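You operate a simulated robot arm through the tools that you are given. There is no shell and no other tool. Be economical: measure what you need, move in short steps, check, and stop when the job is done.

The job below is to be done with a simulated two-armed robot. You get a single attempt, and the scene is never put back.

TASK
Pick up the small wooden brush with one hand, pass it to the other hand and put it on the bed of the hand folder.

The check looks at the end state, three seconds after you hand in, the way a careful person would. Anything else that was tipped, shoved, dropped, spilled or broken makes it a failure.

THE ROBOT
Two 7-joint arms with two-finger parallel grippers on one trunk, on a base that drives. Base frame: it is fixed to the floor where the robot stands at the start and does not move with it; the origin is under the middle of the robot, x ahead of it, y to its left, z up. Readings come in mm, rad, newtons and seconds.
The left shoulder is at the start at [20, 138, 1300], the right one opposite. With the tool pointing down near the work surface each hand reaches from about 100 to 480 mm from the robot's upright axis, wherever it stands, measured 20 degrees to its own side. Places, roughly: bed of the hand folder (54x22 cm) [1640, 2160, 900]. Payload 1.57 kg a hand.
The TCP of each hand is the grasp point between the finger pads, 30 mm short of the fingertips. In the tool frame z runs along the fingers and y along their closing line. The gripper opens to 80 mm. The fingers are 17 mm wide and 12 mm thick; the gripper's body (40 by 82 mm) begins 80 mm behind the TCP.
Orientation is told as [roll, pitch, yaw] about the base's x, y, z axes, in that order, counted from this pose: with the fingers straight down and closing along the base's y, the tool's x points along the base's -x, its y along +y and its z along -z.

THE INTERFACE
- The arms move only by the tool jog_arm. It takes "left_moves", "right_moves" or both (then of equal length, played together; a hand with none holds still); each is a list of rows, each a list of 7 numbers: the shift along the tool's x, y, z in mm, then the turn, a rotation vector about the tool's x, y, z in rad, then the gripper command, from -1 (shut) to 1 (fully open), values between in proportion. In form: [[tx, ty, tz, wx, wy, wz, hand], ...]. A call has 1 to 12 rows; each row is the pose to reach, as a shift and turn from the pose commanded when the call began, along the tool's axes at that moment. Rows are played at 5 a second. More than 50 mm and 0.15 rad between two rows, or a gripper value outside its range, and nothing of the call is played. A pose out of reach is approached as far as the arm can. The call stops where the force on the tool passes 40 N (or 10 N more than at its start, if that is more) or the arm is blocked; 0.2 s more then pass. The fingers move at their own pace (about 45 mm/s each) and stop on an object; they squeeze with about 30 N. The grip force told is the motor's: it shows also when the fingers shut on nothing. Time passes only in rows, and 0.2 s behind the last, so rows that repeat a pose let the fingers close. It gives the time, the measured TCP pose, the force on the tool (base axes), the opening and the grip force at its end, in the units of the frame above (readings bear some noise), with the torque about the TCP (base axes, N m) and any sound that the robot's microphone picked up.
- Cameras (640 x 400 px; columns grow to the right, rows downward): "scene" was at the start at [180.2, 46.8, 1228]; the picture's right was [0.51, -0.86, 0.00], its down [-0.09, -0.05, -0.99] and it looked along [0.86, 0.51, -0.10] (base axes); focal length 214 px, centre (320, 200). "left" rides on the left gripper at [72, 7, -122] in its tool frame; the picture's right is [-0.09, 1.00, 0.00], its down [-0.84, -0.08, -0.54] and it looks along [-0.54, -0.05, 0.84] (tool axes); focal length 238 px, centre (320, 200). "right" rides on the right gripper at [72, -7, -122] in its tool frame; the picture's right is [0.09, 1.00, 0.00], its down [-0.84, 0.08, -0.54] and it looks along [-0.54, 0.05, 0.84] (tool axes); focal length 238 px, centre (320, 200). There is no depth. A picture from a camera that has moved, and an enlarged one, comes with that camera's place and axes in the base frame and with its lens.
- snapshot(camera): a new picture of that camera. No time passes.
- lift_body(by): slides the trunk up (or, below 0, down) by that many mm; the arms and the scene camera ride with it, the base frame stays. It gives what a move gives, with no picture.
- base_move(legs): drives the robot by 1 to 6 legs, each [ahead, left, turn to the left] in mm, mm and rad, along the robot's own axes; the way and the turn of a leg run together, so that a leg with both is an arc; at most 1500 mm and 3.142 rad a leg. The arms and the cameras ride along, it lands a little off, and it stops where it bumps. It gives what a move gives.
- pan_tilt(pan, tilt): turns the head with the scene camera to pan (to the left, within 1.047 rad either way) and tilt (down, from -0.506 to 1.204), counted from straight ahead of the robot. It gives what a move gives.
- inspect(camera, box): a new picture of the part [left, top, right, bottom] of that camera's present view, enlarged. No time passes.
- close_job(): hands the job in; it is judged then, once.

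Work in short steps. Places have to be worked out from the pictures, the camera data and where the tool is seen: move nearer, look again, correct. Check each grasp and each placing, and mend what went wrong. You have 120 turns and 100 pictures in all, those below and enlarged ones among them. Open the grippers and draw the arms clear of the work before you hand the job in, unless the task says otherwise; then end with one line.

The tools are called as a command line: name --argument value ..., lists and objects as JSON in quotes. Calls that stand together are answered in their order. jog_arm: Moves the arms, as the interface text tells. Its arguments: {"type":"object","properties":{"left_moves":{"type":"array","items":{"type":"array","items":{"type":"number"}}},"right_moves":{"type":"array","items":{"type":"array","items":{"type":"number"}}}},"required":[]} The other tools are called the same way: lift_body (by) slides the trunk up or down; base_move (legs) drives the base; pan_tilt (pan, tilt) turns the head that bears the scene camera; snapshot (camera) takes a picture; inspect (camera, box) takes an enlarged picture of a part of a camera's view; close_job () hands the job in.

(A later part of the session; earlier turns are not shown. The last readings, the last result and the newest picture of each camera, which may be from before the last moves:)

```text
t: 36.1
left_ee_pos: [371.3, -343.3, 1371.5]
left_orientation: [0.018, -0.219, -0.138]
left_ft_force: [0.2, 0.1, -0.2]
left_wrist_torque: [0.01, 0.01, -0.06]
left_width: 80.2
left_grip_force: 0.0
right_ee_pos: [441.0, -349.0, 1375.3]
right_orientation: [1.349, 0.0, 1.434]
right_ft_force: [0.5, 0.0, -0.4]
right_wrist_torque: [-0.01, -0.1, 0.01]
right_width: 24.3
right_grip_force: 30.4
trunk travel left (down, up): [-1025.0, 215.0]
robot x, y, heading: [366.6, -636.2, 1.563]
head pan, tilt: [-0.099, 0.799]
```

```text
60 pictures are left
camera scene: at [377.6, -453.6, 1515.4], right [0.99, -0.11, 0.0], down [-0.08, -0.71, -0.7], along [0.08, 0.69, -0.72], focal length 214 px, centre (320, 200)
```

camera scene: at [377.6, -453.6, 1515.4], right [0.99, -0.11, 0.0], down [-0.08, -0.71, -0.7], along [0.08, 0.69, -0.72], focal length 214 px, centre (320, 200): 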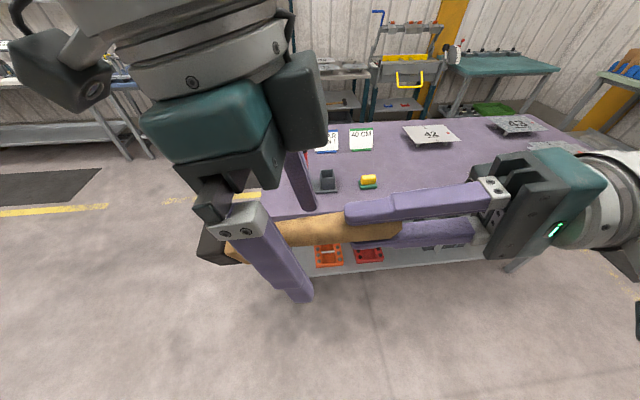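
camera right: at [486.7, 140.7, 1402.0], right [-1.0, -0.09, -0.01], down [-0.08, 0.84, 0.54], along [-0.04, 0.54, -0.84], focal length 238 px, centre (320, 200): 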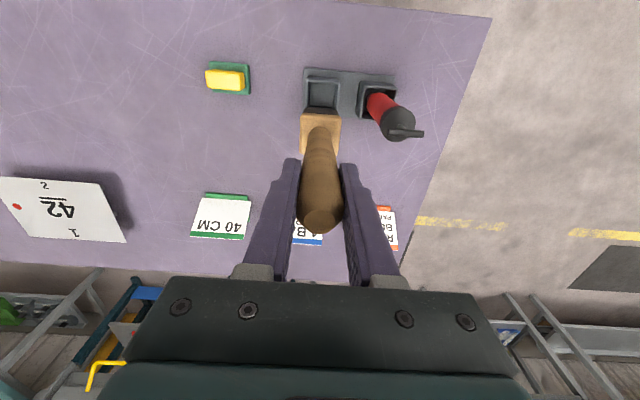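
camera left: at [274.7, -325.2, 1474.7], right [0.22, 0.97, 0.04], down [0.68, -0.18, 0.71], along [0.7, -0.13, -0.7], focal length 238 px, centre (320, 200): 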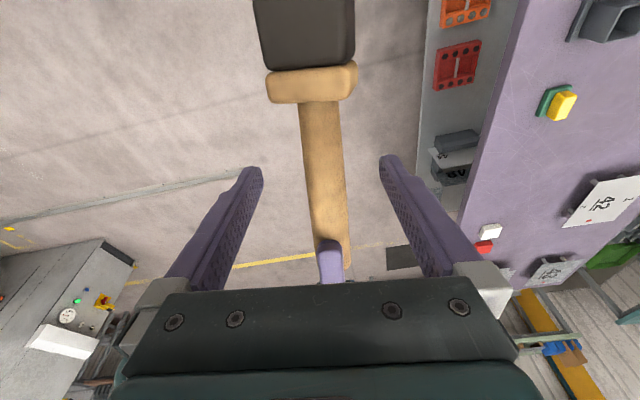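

Fingers straddle the handle. I close the left gripper.

jog_arm --left_moves '[[0, 0, 0, 0, 0, 0, 0.2], [0, 0, 0, 0, 0, 0, -0.4], [0, 0, 0, 0, 0, 0, -1], [0, 0, 0, 0, 0, 0, -1], [0, 0, 0, 0, 0, 0, -1]]'

snapshot --camera "left"

inspect --camera "scene" --box '[180, 150, 440, 320]'

```text
t: 37.4
left_ee_pos: [371.5, -340.5, 1373.0]
left_orientation: [0.025, -0.221, -0.136]
left_ft_force: [3.3, 16.5, -2.3]
left_wrist_torque: [0.22, 0.16, 0.51]
left_width: 24.6
left_grip_force: 28.0
right_ee_pos: [439.1, -350.6, 1375.0]
right_orientation: [1.352, 0.002, 1.438]
right_ft_force: [-2.1, -15.8, 2.1]
right_wrist_torque: [-0.22, 0.03, 0.62]
right_width: 24.3
right_grip_force: 30.2
trunk travel left (down, up): [-1025.0, 215.0]
robot x, y, heading: [363.7, -633.8, 1.56]
head pan, tilt: [-0.099, 0.799]
```

```text
59 pictures are left
camera left: at [274.3, -324.5, 1475.2], right [0.22, 0.97, 0.04], down [0.68, -0.18, 0.71], along [0.7, -0.13, -0.7], focal length 238 px, centre (320, 200)
```

left: 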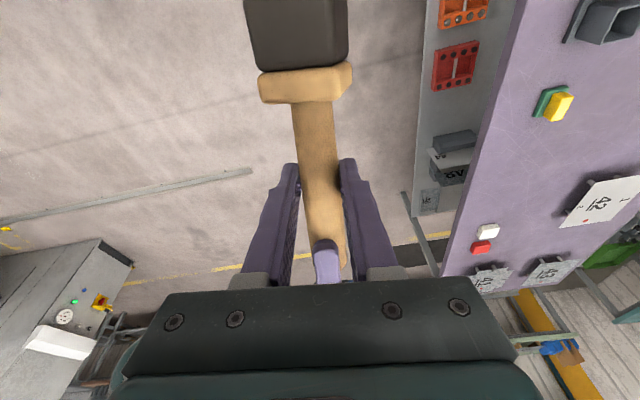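

```text
2.35 times, centred on (310, 235) of scene
camera zoom: at [377.6, -453.6, 1515.3], right [0.99, -0.11, 0.0], down [-0.08, -0.71, -0.7], along [0.08, 0.69, -0.72], focal length 505 px, centre (344, 118)
```

zoom: 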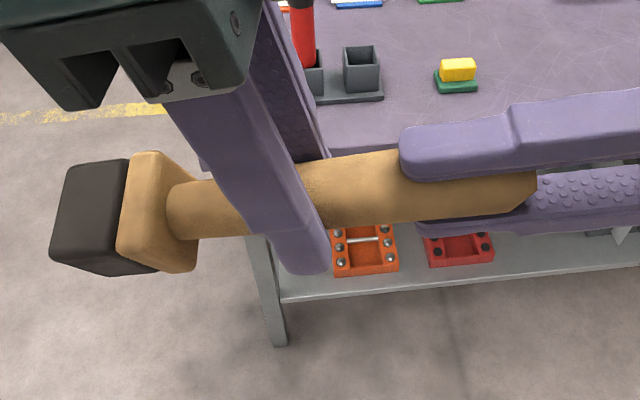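

Both hands hold the handle (left 24.6 mm, 28 N). I open the right gripper.

jog_arm --right_moves '[[0, 0, 0, 0, 0, 0, -0.2], [0, 0, 0, 0, 0, 0, 0.2], [0, 0, 0, 0, 0, 0, 0.4], [0, 0, 0, 0, 0, 0, 0.4]]'

snapshot --camera "scene"

```text
t: 38.4
left_ee_pos: [371.3, -342.3, 1372.5]
left_orientation: [0.02, -0.219, -0.138]
left_ft_force: [-0.6, 0.2, -0.5]
left_wrist_torque: [-0.02, -0.03, 0.03]
left_width: 24.3
left_grip_force: 30.1
right_ee_pos: [440.5, -350.5, 1375.2]
right_orientation: [1.351, 0.001, 1.434]
right_ft_force: [0.4, -0.1, 0.7]
right_wrist_torque: [0.02, 0.03, -0.01]
right_width: 56.0
right_grip_force: 0.1
trunk travel left (down, up): [-1025.0, 215.0]
robot x, y, heading: [363.7, -631.5, 1.558]
head pan, tilt: [-0.099, 0.799]
```

```text
57 pictures are left
camera scene: at [377.6, -453.6, 1515.3], right [0.99, -0.11, 0.0], down [-0.08, -0.71, -0.7], along [0.08, 0.69, -0.72], focal length 214 px, centre (320, 200)
```

scene: 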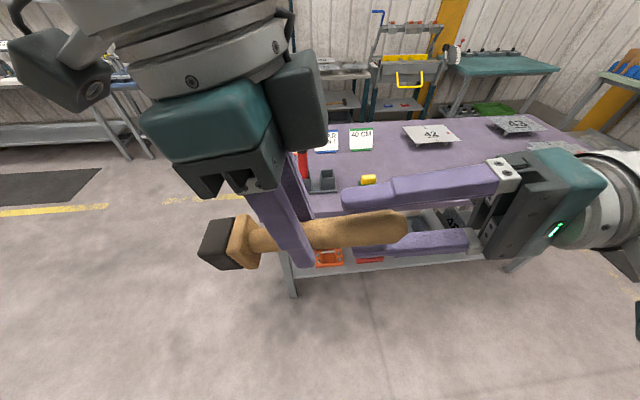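

Left now holds the brush alone. I test a small retreat of the right hand along its axis.

jog_arm --right_moves '[[0, 0, -15, 0, 0, 0, 0.6]]'

```text
t: 38.8
left_ee_pos: [370.7, -342.3, 1372.2]
left_orientation: [0.019, -0.22, -0.138]
left_ft_force: [-1.0, -0.4, -0.5]
left_wrist_torque: [0.0, -0.03, 0.0]
left_width: 23.9
left_grip_force: 29.7
right_ee_pos: [454.1, -351.2, 1378.4]
right_orientation: [1.349, -0.001, 1.434]
right_ft_force: [0.5, 0.2, 0.0]
right_wrist_torque: [-0.01, -0.02, 0.01]
right_width: 64.1
right_grip_force: 0.0
trunk travel left (down, up): [-1025.0, 215.0]
robot x, y, heading: [367.6, -631.5, 1.558]
head pan, tilt: [-0.099, 0.799]
```

The move follows the measured axis. I withdraw further, then roll the right hand back to pointing down.

jog_arm --right_moves '[[0, 0, -40, 0, 0, 0, 1], [0, 0, -80, 0, 0, 0, 1], [0, 0, -110, 0, 0, 0, 1]]'

jog_arm --right_moves '[[0, 0, 0, 0.14, 0, 0, 1], [0, 0, 0, 0.28, 0, 0, 1], [0, 0, 0, 0.42, 0, 0, 1], [0, 0, 0, 0.56, 0, 0, 1], [0, 0, 0, 0.7, 0, 0, 1], [0, 0, 0, 0.84, 0, 0, 1], [0, 0, 0, 0.98, 0, 0, 1], [0, 0, 0, 1.12, 0, 0, 1], [0, 0, 0, 1.26, 0, 0, 1], [0, 0, 0, 1.34, 0, 0, 1]]'

pan_tilt --pan 0 --tilt 0.5

snapshot --camera "scene"

```text
t: 39.5
left_ee_pos: [371.6, -342.2, 1372.1]
left_orientation: [0.02, -0.221, -0.139]
left_ft_force: [-0.6, 0.1, -0.3]
left_wrist_torque: [-0.01, 0.0, 0.02]
left_width: 24.2
left_grip_force: 30.1
right_ee_pos: [563.7, -364.2, 1402.3]
right_orientation: [1.348, 0.0, 1.435]
right_ft_force: [-0.3, 0.2, -0.3]
right_wrist_torque: [0.0, 0.01, -0.03]
right_width: 80.0
right_grip_force: 0.0
trunk travel left (down, up): [-1025.0, 215.0]
robot x, y, heading: [368.6, -635.0, 1.562]
head pan, tilt: [-0.099, 0.799]
```

```text
t: 41.8
left_ee_pos: [371.1, -343.0, 1372.1]
left_orientation: [0.019, -0.22, -0.138]
left_ft_force: [-0.7, 0.4, -0.2]
left_wrist_torque: [0.02, 0.0, 0.0]
left_width: 24.2
left_grip_force: 30.2
right_ee_pos: [563.4, -362.5, 1405.8]
right_orientation: [0.008, -0.002, 1.431]
right_ft_force: [-0.5, -0.4, -0.2]
right_wrist_torque: [0.02, -0.03, -0.02]
right_width: 79.9
right_grip_force: 0.2
trunk travel left (down, up): [-1025.0, 215.0]
robot x, y, heading: [362.9, -632.9, 1.564]
head pan, tilt: [-0.099, 0.799]
```

```text
t: 42.5
left_ee_pos: [370.9, -341.9, 1372.7]
left_orientation: [0.02, -0.22, -0.136]
left_ft_force: [0.6, -0.1, 0.9]
left_wrist_torque: [-0.05, 0.0, 0.02]
left_width: 24.0
left_grip_force: 30.2
right_ee_pos: [561.7, -362.6, 1402.6]
right_orientation: [0.012, 0.001, 1.433]
right_ft_force: [1.4, -0.1, -0.1]
right_wrist_torque: [0.0, 0.02, 0.01]
right_width: 79.8
right_grip_force: 0.2
trunk travel left (down, up): [-1025.0, 215.0]
robot x, y, heading: [367.1, -632.7, 1.557]
head pan, tilt: [0.0, 0.499]
```

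```text
56 pictures are left
camera scene: at [369.7, -442.8, 1541.2], right [1.0, -0.01, 0.0], down [0.0, -0.48, -0.88], along [0.01, 0.88, -0.48], focal length 214 px, centre (320, 200)
```

scene: 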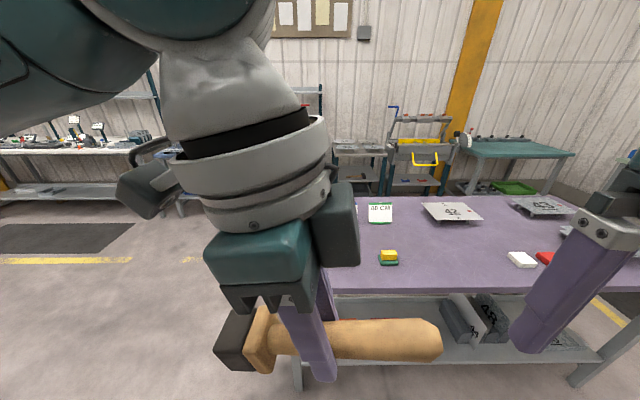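

Handover succeeded: the left hand holds the brush, right is clear. I level the left hand, then drive around the near end of the table.

jog_arm --left_moves '[[0, 0, 0, 0, 0.11, -0.06, -1], [0, 0, -15, 0, 0.22, -0.12, -1]]'

base_move --legs '[[0, 750, 0], [1000, 0, 0]]'

pan_tilt --pan -0.6 --tilt 0.4

snapshot --camera "scene"

snapshot --camera "left"

```text
t: 43.1
left_ee_pos: [367.0, -342.1, 1385.5]
left_orientation: [0.005, -0.002, -0.014]
left_ft_force: [-0.3, 0.0, -0.8]
left_wrist_torque: [0.0, -0.03, -0.03]
left_width: 23.9
left_grip_force: 29.8
right_ee_pos: [561.8, -364.1, 1403.8]
right_orientation: [0.009, 0.0, 1.433]
right_ft_force: [0.4, 0.4, 0.1]
right_wrist_torque: [0.01, 0.01, -0.02]
right_width: 79.9
right_grip_force: 0.1
trunk travel left (down, up): [-1025.0, 215.0]
robot x, y, heading: [365.0, -631.4, 1.559]
head pan, tilt: [0.0, 0.499]
```

```text
t: 52.0
left_ee_pos: [-348.8, 661.9, 1385.2]
left_orientation: [0.005, -0.001, -0.044]
left_ft_force: [-0.2, 0.2, -0.7]
left_wrist_torque: [0.01, 0.03, 0.02]
left_width: 23.9
left_grip_force: 30.0
right_ee_pos: [-153.5, 634.7, 1403.2]
right_orientation: [0.008, 0.0, 1.405]
right_ft_force: [0.8, -0.1, 0.2]
right_wrist_torque: [-0.02, 0.03, -0.01]
right_width: 79.8
right_grip_force: 0.0
trunk travel left (down, up): [-1025.0, 215.0]
robot x, y, heading: [-356.1, 372.7, 1.535]
head pan, tilt: [0.0, 0.499]
```

```text
t: 53.0
left_ee_pos: [-347.6, 660.5, 1386.0]
left_orientation: [0.005, -0.001, -0.042]
left_ft_force: [-0.6, -0.4, -0.7]
left_wrist_torque: [0.02, -0.04, 0.02]
left_width: 24.0
left_grip_force: 30.0
right_ee_pos: [-155.2, 634.3, 1404.3]
right_orientation: [0.009, -0.002, 1.407]
right_ft_force: [-0.7, 0.4, -0.3]
right_wrist_torque: [0.01, 0.0, -0.01]
right_width: 80.0
right_grip_force: 0.2
trunk travel left (down, up): [-1025.0, 215.0]
robot x, y, heading: [-356.8, 371.0, 1.53]
head pan, tilt: [-0.6, 0.4]
```

```text
55 pictures are left
camera scene: at [-297.2, 544.4, 1550.4], right [0.8, -0.6, 0.0], down [-0.23, -0.31, -0.92], along [0.55, 0.74, -0.39], focal length 214 px, centre (320, 200)
```

scene: 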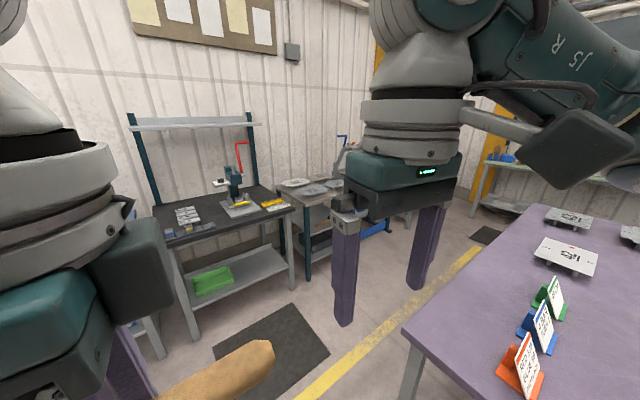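

```text
54 pictures are left
camera left: at [-421.4, 670.3, 1507.3], right [0.14, 0.99, 0.0], down [0.83, -0.12, 0.54], along [0.54, -0.07, -0.84], focal length 238 px, centre (320, 200)
```

left: 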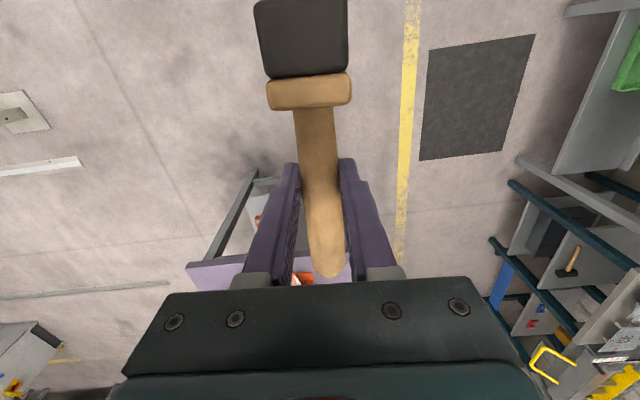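

Brush secure. I go on into the aisle between the table and the wall benches, then sideways towards the folder, looking midway.

base_move --legs '[[800, 0, 0.04], [0, -1100, 0]]'

pan_tilt --pan -0.75 --tilt 0.5

snapshot --camera "scene"

snapshot --camera "right"

```text
t: 62.4
left_ee_pos: [730.8, 1468.0, 1386.5]
left_orientation: [0.006, -0.001, 0.003]
left_ft_force: [0.3, -0.7, -1.2]
left_wrist_torque: [0.01, -0.02, 0.02]
left_width: 23.8
left_grip_force: 29.6
right_ee_pos: [926.6, 1449.8, 1403.8]
right_orientation: [0.008, -0.001, 1.454]
right_ft_force: [0.4, 0.3, 1.0]
right_wrist_torque: [-0.04, -0.03, 0.0]
right_width: 80.0
right_grip_force: 0.0
trunk travel left (down, up): [-1025.0, 215.0]
robot x, y, heading: [738.1, 1177.6, 1.584]
head pan, tilt: [-0.6, 0.4]
```

```text
t: 63.1
left_ee_pos: [731.3, 1467.0, 1384.8]
left_orientation: [0.005, -0.001, 0.004]
left_ft_force: [0.0, 0.2, -1.1]
left_wrist_torque: [-0.03, -0.05, 0.0]
left_width: 24.0
left_grip_force: 30.6
right_ee_pos: [925.9, 1450.6, 1403.7]
right_orientation: [0.009, 0.0, 1.454]
right_ft_force: [0.3, 0.4, -0.9]
right_wrist_torque: [0.01, 0.04, 0.03]
right_width: 80.3
right_grip_force: 0.0
trunk travel left (down, up): [-1025.0, 215.0]
robot x, y, heading: [737.3, 1177.3, 1.579]
head pan, tilt: [-0.75, 0.499]
```

```text
53 pictures are left
camera scene: at [797.6, 1343.2, 1541.3], right [0.74, -0.67, 0.0], down [-0.32, -0.35, -0.88], along [0.59, 0.65, -0.48], focal length 214 px, centre (320, 200)
```

scene: 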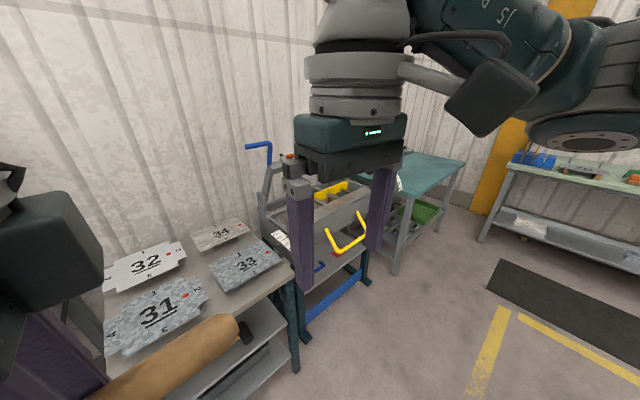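

```text
52 pictures are left
camera right: at [924.3, 1377.6, 1524.9], right [-1.0, 0.03, 0.01], down [0.03, 0.84, 0.54], along [0.01, 0.54, -0.84], focal length 238 px, centre (320, 200)
```

right: 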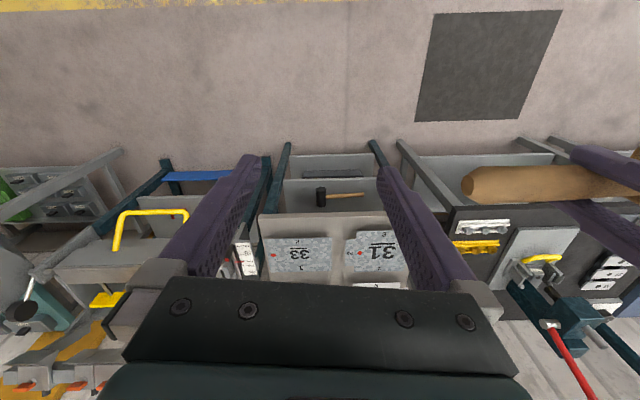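

The folder is ahead to the right. I continue sideways to stand in front of it.

base_move --legs '[[0, -880, -0.01]]'

pan_tilt --pan -0.1 --tilt 0.55

snapshot --camera "scene"

snapshot --camera "right"

```text
t: 67.7
left_ee_pos: [1606.9, 1473.1, 1386.8]
left_orientation: [0.005, -0.002, -0.003]
left_ft_force: [0.0, 0.1, -1.0]
left_wrist_torque: [-0.02, -0.05, -0.04]
left_width: 23.9
left_grip_force: 30.2
right_ee_pos: [1802.5, 1454.7, 1403.8]
right_orientation: [0.01, 0.001, 1.446]
right_ft_force: [0.3, -0.2, 0.9]
right_wrist_torque: [0.02, 0.0, 0.0]
right_width: 80.2
right_grip_force: 0.1
trunk travel left (down, up): [-1025.0, 215.0]
robot x, y, heading: [1611.9, 1180.0, 1.577]
head pan, tilt: [-0.75, 0.499]
```

```text
t: 68.7
left_ee_pos: [1607.4, 1472.0, 1386.5]
left_orientation: [0.006, -0.004, -0.002]
left_ft_force: [0.1, -0.4, -0.4]
left_wrist_torque: [-0.01, -0.01, 0.02]
left_width: 23.9
left_grip_force: 29.9
right_ee_pos: [1802.9, 1454.7, 1404.1]
right_orientation: [0.009, 0.0, 1.446]
right_ft_force: [-0.9, -0.7, 0.7]
right_wrist_torque: [-0.01, 0.06, -0.01]
right_width: 79.8
right_grip_force: 0.0
trunk travel left (down, up): [-1025.0, 215.0]
robot x, y, heading: [1608.5, 1178.3, 1.577]
head pan, tilt: [-0.099, 0.55]
```

```text
51 pictures are left
camera scene: at [1620.3, 1370.7, 1536.7], right [1.0, -0.1, 0.0], down [-0.05, -0.52, -0.85], along [0.08, 0.85, -0.52], focal length 214 px, centre (320, 200)
```

scene: 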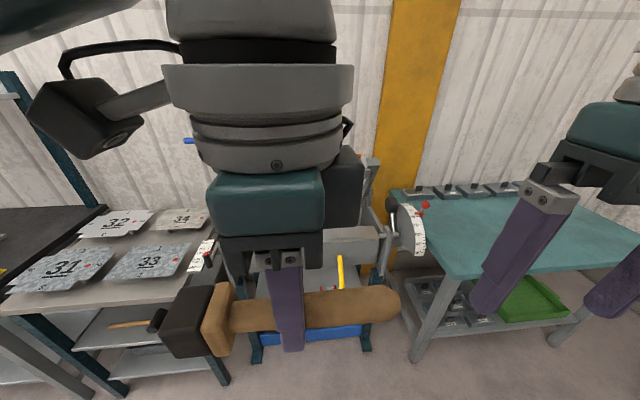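

```text
50 pictures are left
camera right: at [1800.4, 1381.6, 1524.9], right [-1.0, 0.03, 0.01], down [0.03, 0.84, 0.54], along [0.01, 0.54, -0.84], focal length 238 px, centre (320, 200)
```

right: 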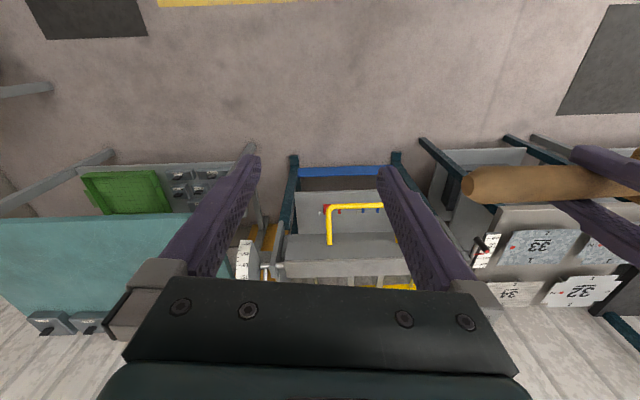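

The left hand blocks the view of the bed. I shift it leftwards and look again.

jog_arm --left_moves '[[45, 0, 0, 0, 0, 0, -1], [90, 0, 0, 0, 0, 0, -1], [135, 0, 0, 0, 0, 0, -1], [180, 0, 0, 0, 0, 0, -1]]'

snapshot --camera "scene"

inspect --camera "scene" --box '[180, 130, 440, 300]'

```text
t: 69.7
left_ee_pos: [1426.4, 1470.8, 1386.8]
left_orientation: [0.005, -0.003, -0.004]
left_ft_force: [0.2, 0.0, -0.4]
left_wrist_torque: [0.02, 0.01, -0.04]
left_width: 24.0
left_grip_force: 29.8
right_ee_pos: [1801.9, 1454.3, 1403.4]
right_orientation: [0.007, 0.0, 1.448]
right_ft_force: [0.2, -0.7, -0.2]
right_wrist_torque: [0.0, 0.04, 0.0]
right_width: 79.7
right_grip_force: 0.0
trunk travel left (down, up): [-1025.0, 215.0]
robot x, y, heading: [1613.6, 1183.3, 1.574]
head pan, tilt: [-0.099, 0.55]
```

```text
49 pictures are left
camera scene: at [1620.3, 1370.7, 1536.7], right [1.0, -0.1, 0.0], down [-0.05, -0.52, -0.85], along [0.08, 0.85, -0.52], focal length 214 px, centre (320, 200)
```

scene: 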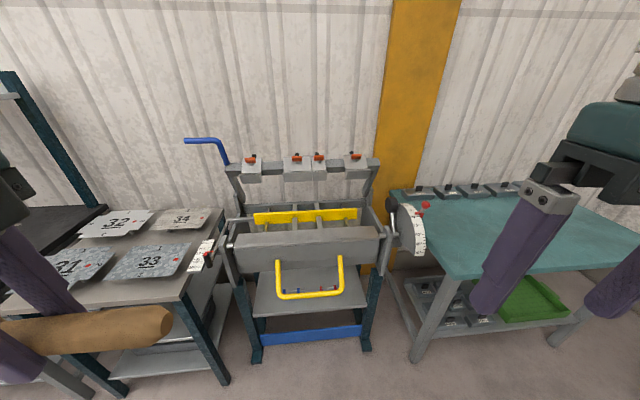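

```text
2.35 times, centred on (310, 215) of scene
camera zoom: at [1620.3, 1370.7, 1536.7], right [1.0, -0.1, 0.0], down [-0.05, -0.52, -0.85], along [0.08, 0.85, -0.52], focal length 505 px, centre (344, 165)
```

zoom: 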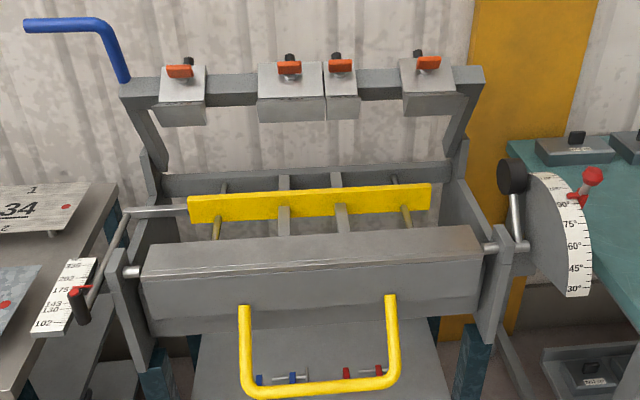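

The folder's bed seems to be the flat grey top in front of the yellow back gauge. I drive closer for a steeper view.

base_move --legs '[[330, 0, 0]]'

pan_tilt --pan 0 --tilt 0.8

snapshot --camera "scene"

snapshot --camera "right"

```text
t: 71.9
left_ee_pos: [1420.1, 1797.7, 1386.8]
left_orientation: [0.003, -0.001, 0.009]
left_ft_force: [0.6, 0.1, -1.4]
left_wrist_torque: [-0.03, -0.03, 0.03]
left_width: 24.0
left_grip_force: 29.9
right_ee_pos: [1796.6, 1785.2, 1403.3]
right_orientation: [0.008, -0.001, 1.457]
right_ft_force: [0.2, 0.9, -0.3]
right_wrist_torque: [0.02, 0.02, 0.01]
right_width: 79.9
right_grip_force: 0.0
trunk travel left (down, up): [-1025.0, 215.0]
robot x, y, heading: [1607.3, 1511.7, 1.588]
head pan, tilt: [-0.099, 0.55]
```

```text
t: 72.7
left_ee_pos: [1420.9, 1798.4, 1386.4]
left_orientation: [0.003, -0.001, 0.007]
left_ft_force: [-0.2, 0.1, -0.6]
left_wrist_torque: [-0.02, -0.03, 0.02]
left_width: 24.0
left_grip_force: 29.6
right_ee_pos: [1795.4, 1784.7, 1403.4]
right_orientation: [0.01, 0.0, 1.457]
right_ft_force: [0.5, -1.0, 0.4]
right_wrist_torque: [0.01, 0.01, 0.0]
right_width: 80.1
right_grip_force: 0.1
trunk travel left (down, up): [-1025.0, 215.0]
robot x, y, heading: [1605.6, 1512.8, 1.585]
head pan, tilt: [0.0, 0.799]
```

```text
47 pictures are left
camera scene: at [1606.6, 1690.5, 1515.4], right [1.0, 0.01, 0.0], down [0.01, -0.72, -0.7], along [-0.01, 0.7, -0.72], focal length 214 px, centre (320, 200)
```

scene: 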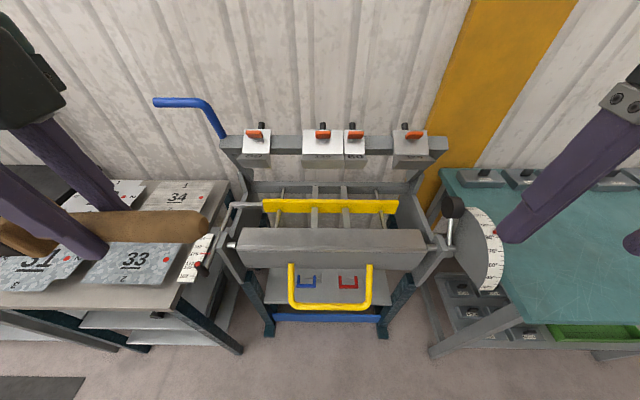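

```text
46 pictures are left
camera right: at [1795.3, 1712.2, 1524.8], right [-1.0, 0.02, 0.01], down [0.02, 0.84, 0.54], along [0.0, 0.54, -0.84], focal length 238 px, centre (320, 200)
```

right: 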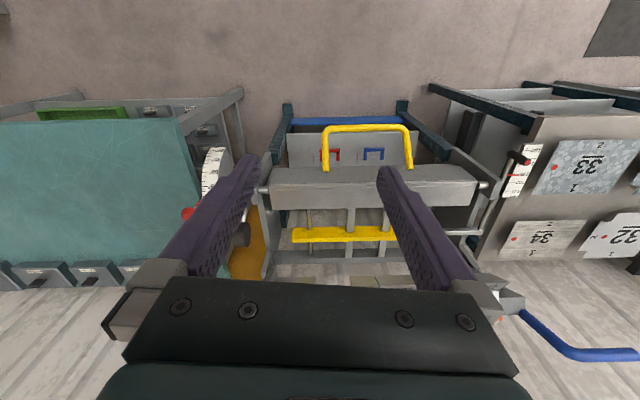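

inspect --camera "scene" --box '[200, 110, 460, 340]'

inspect --camera "right" --box '[240, 90, 500, 300]'

```text
1.74 times, centred on (330, 225) of scene
camera zoom: at [1606.6, 1690.5, 1515.4], right [1.0, 0.01, 0.0], down [0.01, -0.72, -0.7], along [-0.01, 0.7, -0.72], focal length 373 px, centre (303, 156)
```

zoom: 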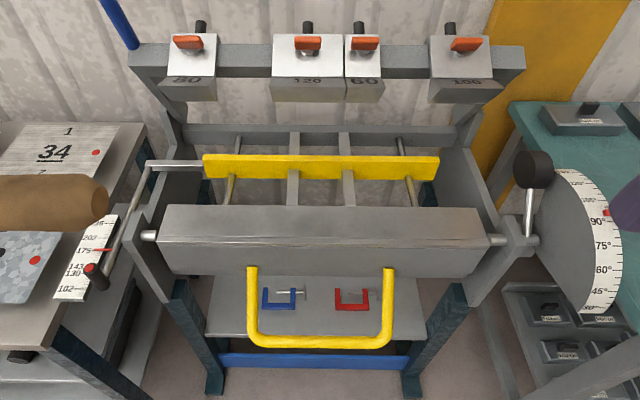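

```text
1.90 times, centred on (370, 195) of right
camera zoom: at [1795.3, 1712.2, 1524.8], right [-1.0, 0.02, 0.01], down [0.02, 0.84, 0.54], along [0.0, 0.54, -0.84], focal length 454 px, centre (225, 210)
```

zoom: 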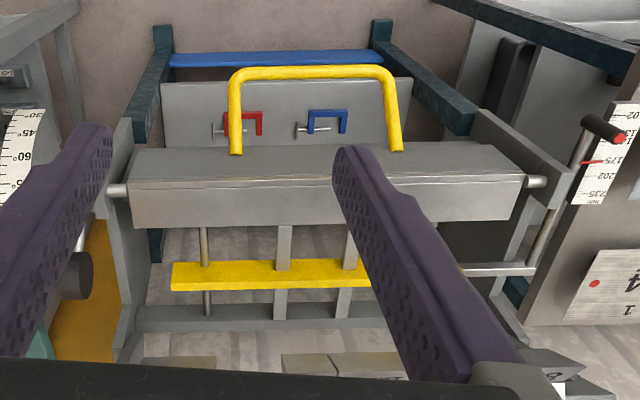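

The solid bed top spans about x 1335–1945, y 2045–2132 at z≈920–930; the raised clamp blocks sit behind at y≈2230. I bring the left hand back in, drive up, and lower the trunk part-way.

jog_arm --left_moves '[[-45, 0, 0, 0, 0, 0, -1], [-90, 0, 0, 0, 0, 0, -1], [-135, 0, 0, 0, 0, 0, -1], [-170, 0, 0, 0, 0, 0, -1]]'

base_move --legs '[[160, -55, -0.014]]'

lift_body --by -180

snapshot --camera "scene"

snapshot --camera "left"

snapshot --camera "right"

```text
t: 73.7
left_ee_pos: [1591.6, 1799.9, 1385.1]
left_orientation: [0.004, -0.002, 0.009]
left_ft_force: [0.3, 0.4, -1.0]
left_wrist_torque: [-0.01, -0.05, -0.02]
left_width: 24.1
left_grip_force: 29.6
right_ee_pos: [1796.4, 1783.9, 1403.0]
right_orientation: [0.008, 0.0, 1.458]
right_ft_force: [-0.6, -1.3, -0.3]
right_wrist_torque: [-0.02, 0.0, 0.01]
right_width: 79.9
right_grip_force: 0.0
trunk travel left (down, up): [-1025.0, 215.0]
robot x, y, heading: [1607.2, 1507.7, 1.587]
head pan, tilt: [0.0, 0.799]
```

```text
t: 75.2
left_ee_pos: [1646.7, 1958.9, 1384.7]
left_orientation: [0.003, -0.001, -0.003]
left_ft_force: [-0.1, 0.1, -0.6]
left_wrist_torque: [-0.01, -0.04, -0.01]
left_width: 23.9
left_grip_force: 30.5
right_ee_pos: [1853.1, 1941.7, 1404.2]
right_orientation: [0.01, -0.002, 1.443]
right_ft_force: [0.0, 0.2, 0.0]
right_wrist_torque: [-0.01, 0.05, 0.0]
right_width: 80.2
right_grip_force: 0.0
trunk travel left (down, up): [-1025.0, 215.0]
robot x, y, heading: [1662.5, 1669.0, 1.574]
head pan, tilt: [0.0, 0.799]
```

```text
t: 77.2
left_ee_pos: [1648.0, 1959.0, 1206.2]
left_orientation: [0.003, -0.001, -0.003]
left_ft_force: [-0.7, 0.3, -0.7]
left_wrist_torque: [-0.02, -0.04, 0.01]
left_width: 23.8
left_grip_force: 30.0
right_ee_pos: [1854.7, 1941.6, 1224.0]
right_orientation: [0.01, -0.001, 1.445]
right_ft_force: [0.4, -0.9, -0.3]
right_wrist_torque: [0.05, -0.03, -0.02]
right_width: 80.0
right_grip_force: 0.0
trunk travel left (down, up): [-845.0, 395.0]
robot x, y, heading: [1664.6, 1672.1, 1.571]
head pan, tilt: [0.0, 0.799]
```

```text
43 pictures are left
camera scene: at [1662.5, 1849.9, 1335.4], right [1.0, 0.0, 0.0], down [0.0, -0.72, -0.7], along [0.0, 0.7, -0.72], focal length 214 px, centre (320, 200)
```

scene: 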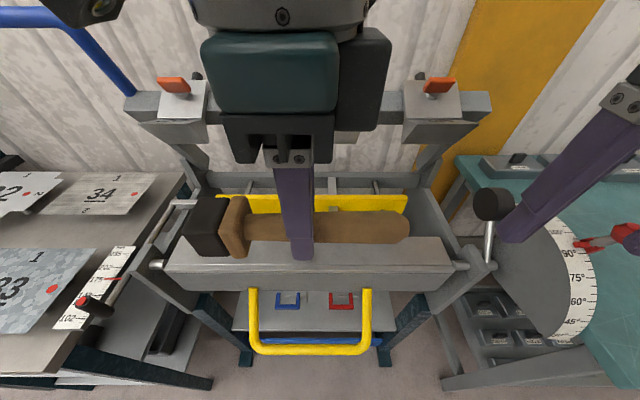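

```text
42 pictures are left
camera left: at [1574.1, 1965.8, 1326.8], right [0.1, 1.0, 0.0], down [0.84, -0.08, 0.54], along [0.54, -0.05, -0.84], focal length 238 px, centre (320, 200)
```

left: 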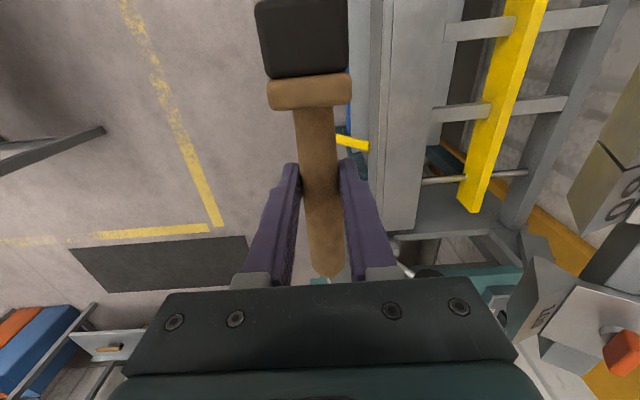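

```text
41 pictures are left
camera right: at [1851.5, 1869.4, 1344.8], right [-1.0, 0.03, 0.01], down [0.03, 0.84, 0.54], along [0.01, 0.54, -0.84], focal length 238 px, centre (320, 200)
```

right: 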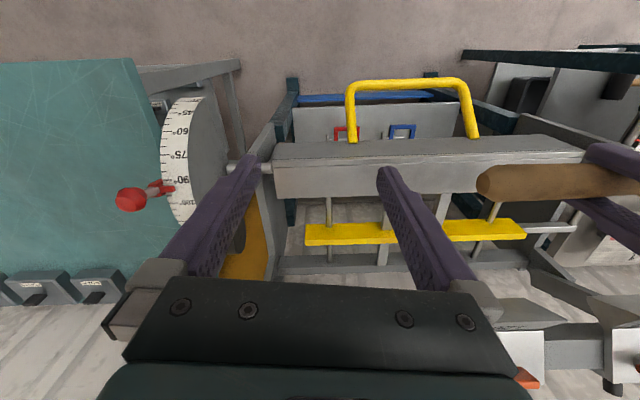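

The left camera now sees the bed strip from above. I zoom in to locate its edges.

inspect --camera "left" --box '[320, 0, 560, 240]'

inspect --camera "right" --box '[240, 70, 640, 290]'

inspect --camera "scene" --box '[130, 160, 510, 380]'

```text
1.67 times, centred on (440, 120) of left
camera zoom: at [1574.1, 1965.8, 1326.8], right [0.1, 1.0, 0.0], down [0.84, -0.08, 0.54], along [0.54, -0.05, -0.84], focal length 397 px, centre (120, 333)
```

zoom: 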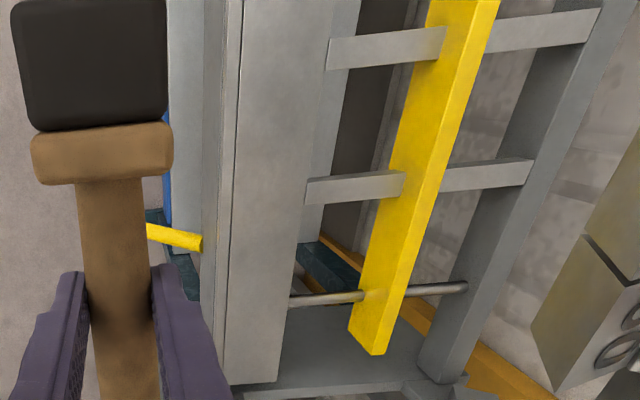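

```text
1.60 times, centred on (440, 180) of right
camera zoom: at [1851.5, 1869.4, 1344.8], right [-1.0, 0.03, 0.01], down [0.03, 0.84, 0.54], along [0.01, 0.54, -0.84], focal length 381 px, centre (128, 232)
```

zoom: 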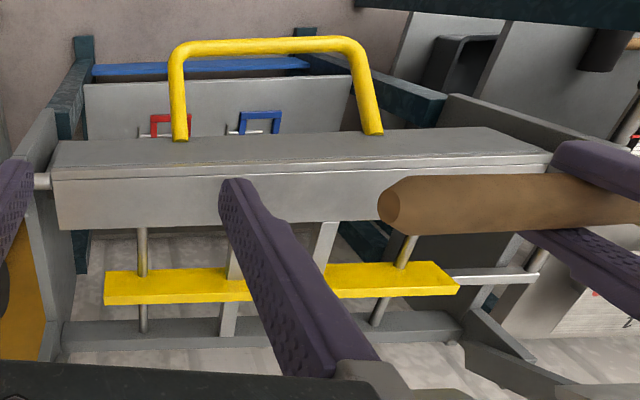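

```text
1.68 times, centred on (320, 270) of scene
camera zoom: at [1662.5, 1849.9, 1335.4], right [1.0, 0.0, 0.0], down [0.0, -0.72, -0.7], along [0.0, 0.7, -0.72], focal length 361 px, centre (320, 82)
```

zoom: 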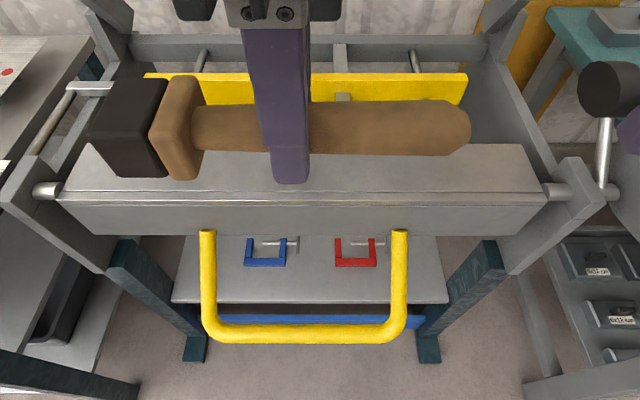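

Triangulated: bed top z≈900, solid part y≈2072–2150. I move the left hand forward to y≈2110, centred over it, still high.

lift_body --by -60

jog_arm --left_moves '[[0, 40, 0, 0, 0, 0, -1], [0, 80, 0, 0, 0, 0, -1], [0, 120, 0, 0, 0, 0, -1], [0, 152, 0, 0, 0, 0, -1]]'

snapshot --camera "left"

snapshot --camera "scene"

snapshot --camera "right"

```text
t: 78.2
left_ee_pos: [1647.1, 1959.9, 1144.4]
left_orientation: [0.004, 0.0, -0.002]
left_ft_force: [0.5, 0.1, -1.2]
left_wrist_torque: [-0.02, -0.03, 0.0]
left_width: 23.8
left_grip_force: 29.8
right_ee_pos: [1853.9, 1942.2, 1163.6]
right_orientation: [0.01, -0.002, 1.444]
right_ft_force: [0.9, 1.3, 0.4]
right_wrist_torque: [0.0, -0.02, -0.03]
right_width: 79.7
right_grip_force: 0.0
trunk travel left (down, up): [-785.0, 455.0]
robot x, y, heading: [1658.4, 1669.3, 1.574]
head pan, tilt: [0.0, 0.799]
```

```text
t: 79.2
left_ee_pos: [1648.7, 2110.6, 1146.9]
left_orientation: [0.007, -0.001, -0.009]
left_ft_force: [-0.6, 1.1, -1.0]
left_wrist_torque: [0.03, -0.07, -0.03]
left_width: 23.7
left_grip_force: 29.7
right_ee_pos: [1852.9, 1941.5, 1163.8]
right_orientation: [0.01, 0.0, 1.446]
right_ft_force: [0.3, 0.0, -0.3]
right_wrist_torque: [0.0, -0.03, -0.01]
right_width: 80.0
right_grip_force: 0.1
trunk travel left (down, up): [-785.0, 455.0]
robot x, y, heading: [1662.0, 1668.7, 1.571]
head pan, tilt: [0.0, 0.799]
```

```text
37 pictures are left
camera left: at [1574.7, 2117.1, 1268.5], right [0.1, 0.99, 0.01], down [0.83, -0.09, 0.54], along [0.54, -0.05, -0.84], focal length 238 px, centre (320, 200)
```

left: 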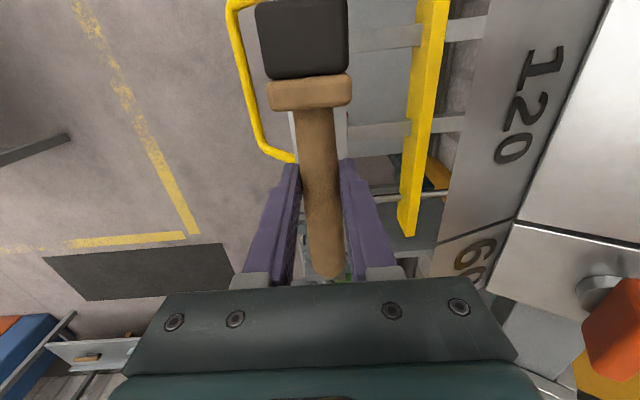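

```text
36 pictures are left
camera scene: at [1662.1, 1849.7, 1275.2], right [1.0, 0.0, 0.0], down [0.0, -0.72, -0.7], along [0.0, 0.7, -0.72], focal length 214 px, centre (320, 200)
```

scene: 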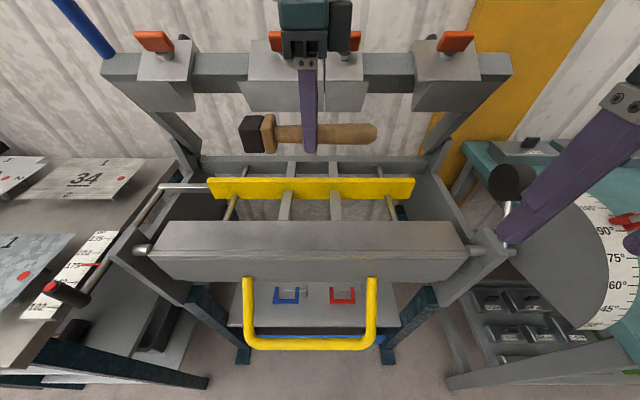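

```text
35 pictures are left
camera right: at [1851.1, 1869.2, 1284.6], right [-1.0, 0.03, 0.01], down [0.03, 0.84, 0.54], along [0.01, 0.54, -0.84], focal length 238 px, centre (320, 200)
```

right: 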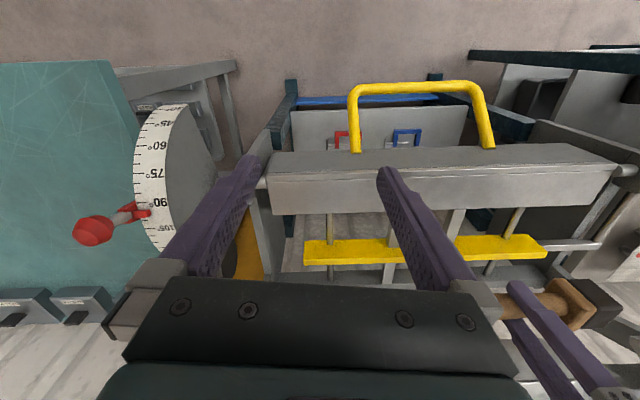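

Clearance to the raised clamp blocks looks fine. I descend to z≈985 and check.

jog_arm --left_moves '[[0, 0, 40, 0, 0, 0, -1], [0, 0, 80, 0, 0, 0, -1], [0, 0, 120, 0, 0, 0, -1], [0, 0, 160, 0, 0, 0, -1]]'

snapshot --camera "scene"

snapshot --camera "left"

inspect --camera "right" --box '[400, 60, 640, 260]'

```text
t: 80.2
left_ee_pos: [1630.8, 2073.9, 1006.2]
left_orientation: [0.007, -0.002, -0.002]
left_ft_force: [0.3, 0.3, -0.7]
left_wrist_torque: [-0.01, -0.02, 0.0]
left_width: 23.9
left_grip_force: 29.7
left hand out of reach, approached as far as the arm can: row 1, 2, 3, 4
right_ee_pos: [1854.0, 1942.3, 1163.7]
right_orientation: [0.011, -0.001, 1.444]
right_ft_force: [0.7, -0.1, -0.6]
right_wrist_torque: [0.02, -0.01, 0.0]
right_width: 80.0
right_grip_force: 0.0
trunk travel left (down, up): [-785.0, 455.0]
robot x, y, heading: [1662.6, 1666.1, 1.57]
head pan, tilt: [0.0, 0.799]
```

```text
34 pictures are left
camera scene: at [1662.1, 1849.5, 1274.7], right [1.0, 0.01, 0.0], down [0.0, -0.72, -0.69], along [0.0, 0.69, -0.72], focal length 214 px, centre (320, 200)
```

scene: 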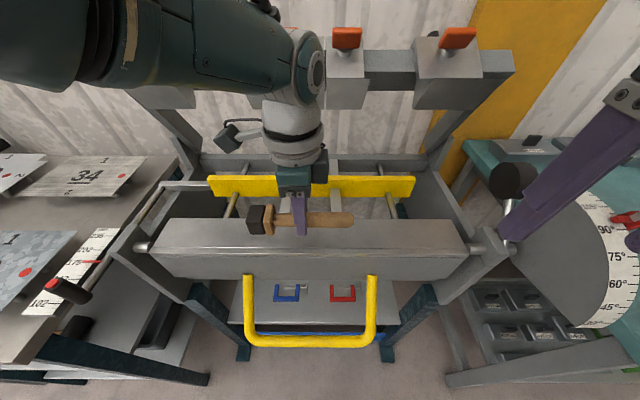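

```text
33 pictures are left
camera left: at [1556.4, 2080.6, 1127.4], right [0.1, 1.0, 0.01], down [0.84, -0.08, 0.54], along [0.54, -0.05, -0.84], focal length 238 px, centre (320, 200)
```

left: 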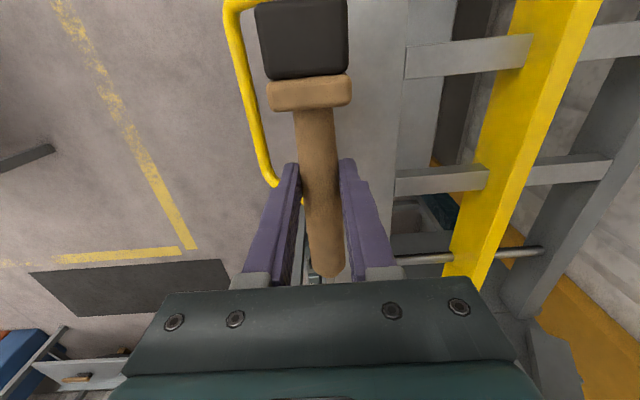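

```text
2.00 times, centred on (520, 160) of right
camera zoom: at [1851.4, 1869.3, 1284.8], right [-1.0, 0.03, 0.01], down [0.03, 0.84, 0.54], along [0.01, 0.54, -0.84], focal length 477 px, centre (-80, 280)
```

zoom: 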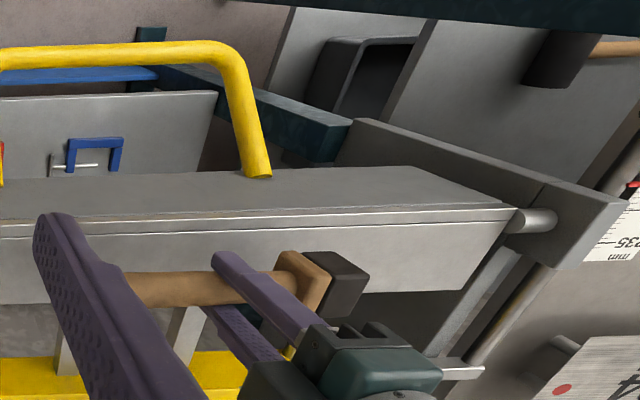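

The arm ran short of reach, stopping at (1631, 2074, 1006) with the brush still clear above the bed. I drive 40 mm ahead and lower the trunk 35 mm.

base_move --legs '[[42, 0, 0]]'

lift_body --by -35

snapshot --camera "scene"

snapshot --camera "left"

```text
t: 81.0
left_ee_pos: [1630.2, 2116.0, 1006.8]
left_orientation: [0.003, -0.003, -0.003]
left_ft_force: [0.2, -0.1, -0.5]
left_wrist_torque: [-0.03, -0.03, 0.0]
left_width: 23.8
left_grip_force: 30.1
right_ee_pos: [1853.9, 1982.6, 1162.6]
right_orientation: [0.008, -0.001, 1.444]
right_ft_force: [0.1, 0.2, -0.4]
right_wrist_torque: [-0.01, 0.0, -0.02]
right_width: 80.1
right_grip_force: 0.1
trunk travel left (down, up): [-785.0, 455.0]
robot x, y, heading: [1662.1, 1710.8, 1.571]
head pan, tilt: [0.0, 0.799]
```

```text
t: 81.8
left_ee_pos: [1629.7, 2115.1, 971.4]
left_orientation: [0.004, -0.001, -0.004]
left_ft_force: [0.1, 0.2, -1.4]
left_wrist_torque: [0.02, -0.03, 0.01]
left_width: 23.9
left_grip_force: 29.4
right_ee_pos: [1854.3, 1981.9, 1128.2]
right_orientation: [0.008, 0.001, 1.443]
right_ft_force: [-0.5, 0.9, 0.5]
right_wrist_torque: [0.03, -0.04, 0.02]
right_width: 80.1
right_grip_force: 0.0
trunk travel left (down, up): [-750.0, 490.0]
robot x, y, heading: [1660.7, 1707.0, 1.57]
head pan, tilt: [0.0, 0.799]
```

```text
31 pictures are left
camera scene: at [1662.2, 1890.6, 1239.8], right [1.0, 0.0, 0.0], down [0.0, -0.72, -0.69], along [0.0, 0.69, -0.72], focal length 214 px, centre (320, 200)
```

scene: 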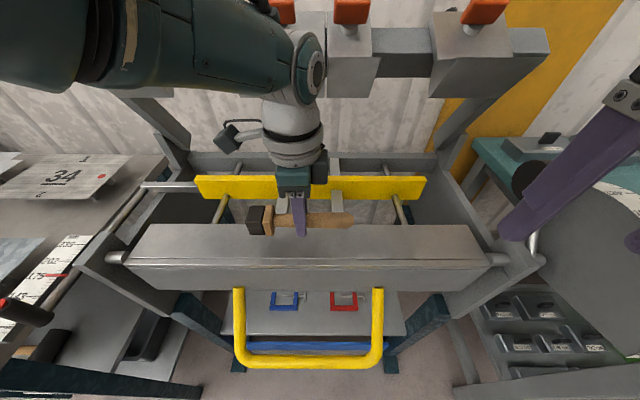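

```text
30 pictures are left
camera left: at [1556.3, 2121.6, 1092.5], right [0.09, 1.0, 0.0], down [0.84, -0.08, 0.54], along [0.54, -0.05, -0.84], focal length 238 px, centre (320, 200)
```

left: 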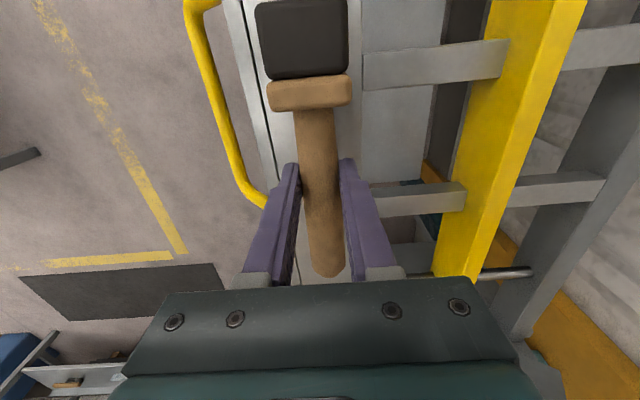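

The block spans y≈2093–2135 over the solid 2079–2150 strip: well centred. I lower gently to near the expected contact height.

jog_arm --left_moves '[[0, 0, 10, 0, 0, 0, -1], [0, 0, 18, 0, 0, 0, -1], [0, 0, 24, 0, 0, 0, -1]]'

inspect --camera "scene" --box '[200, 160, 420, 300]'

```text
t: 82.6
left_ee_pos: [1615.1, 2111.8, 952.0]
left_orientation: [0.008, 0.006, 0.016]
left_ft_force: [-0.4, 0.1, -0.4]
left_wrist_torque: [-0.04, -0.04, 0.01]
left_width: 23.9
left_grip_force: 29.7
left hand out of reach, approached as far as the arm can: row 2, 3
right_ee_pos: [1853.9, 1983.5, 1127.6]
right_orientation: [0.008, 0.0, 1.444]
right_ft_force: [0.4, -0.1, -0.2]
right_wrist_torque: [-0.02, 0.02, 0.01]
right_width: 79.9
right_grip_force: 0.1
trunk travel left (down, up): [-750.0, 490.0]
robot x, y, heading: [1660.7, 1710.4, 1.578]
head pan, tilt: [0.0, 0.799]
```

```text
2.86 times, centred on (310, 230) of scene
camera zoom: at [1664.9, 1889.0, 1237.3], right [1.0, -0.03, 0.0], down [-0.02, -0.74, -0.67], along [0.02, 0.67, -0.74], focal length 613 px, centre (349, 114)
```

zoom: 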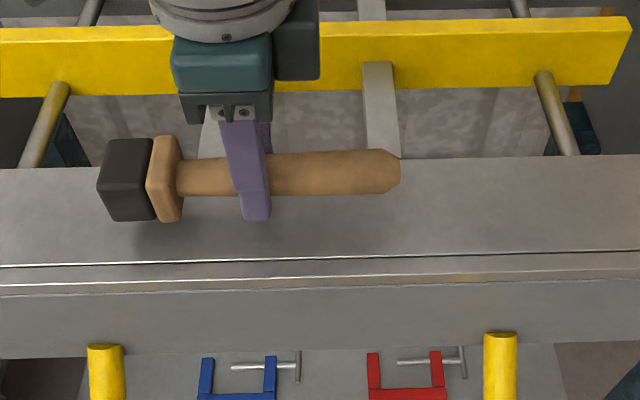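

The scene camera shifted slightly, so I check whether an arm link touches something.

snapshot --camera "scene"

snapshot --camera "right"

```text
28 pictures are left
camera scene: at [1664.9, 1889.0, 1237.3], right [1.0, -0.03, 0.0], down [-0.02, -0.74, -0.67], along [0.02, 0.67, -0.74], focal length 214 px, centre (320, 200)
```

scene: 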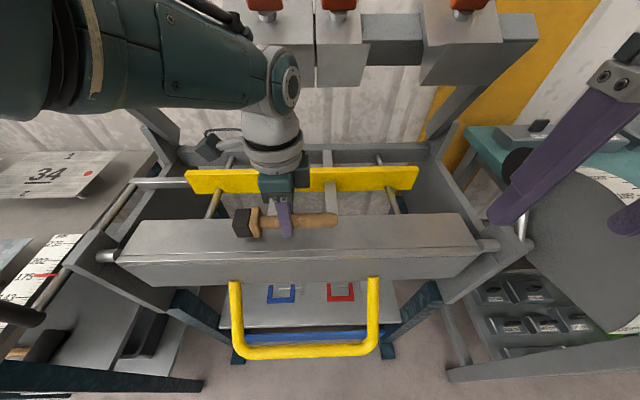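

```text
27 pictures are left
camera right: at [1851.4, 1910.3, 1249.7], right [-1.0, 0.03, 0.01], down [0.03, 0.84, 0.54], along [0.01, 0.54, -0.84], focal length 238 px, centre (320, 200)
```

right: 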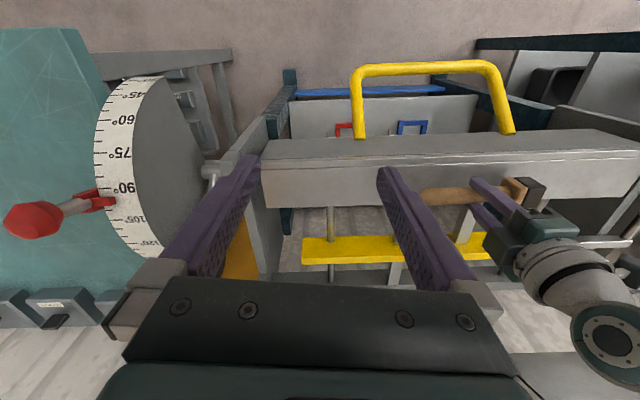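

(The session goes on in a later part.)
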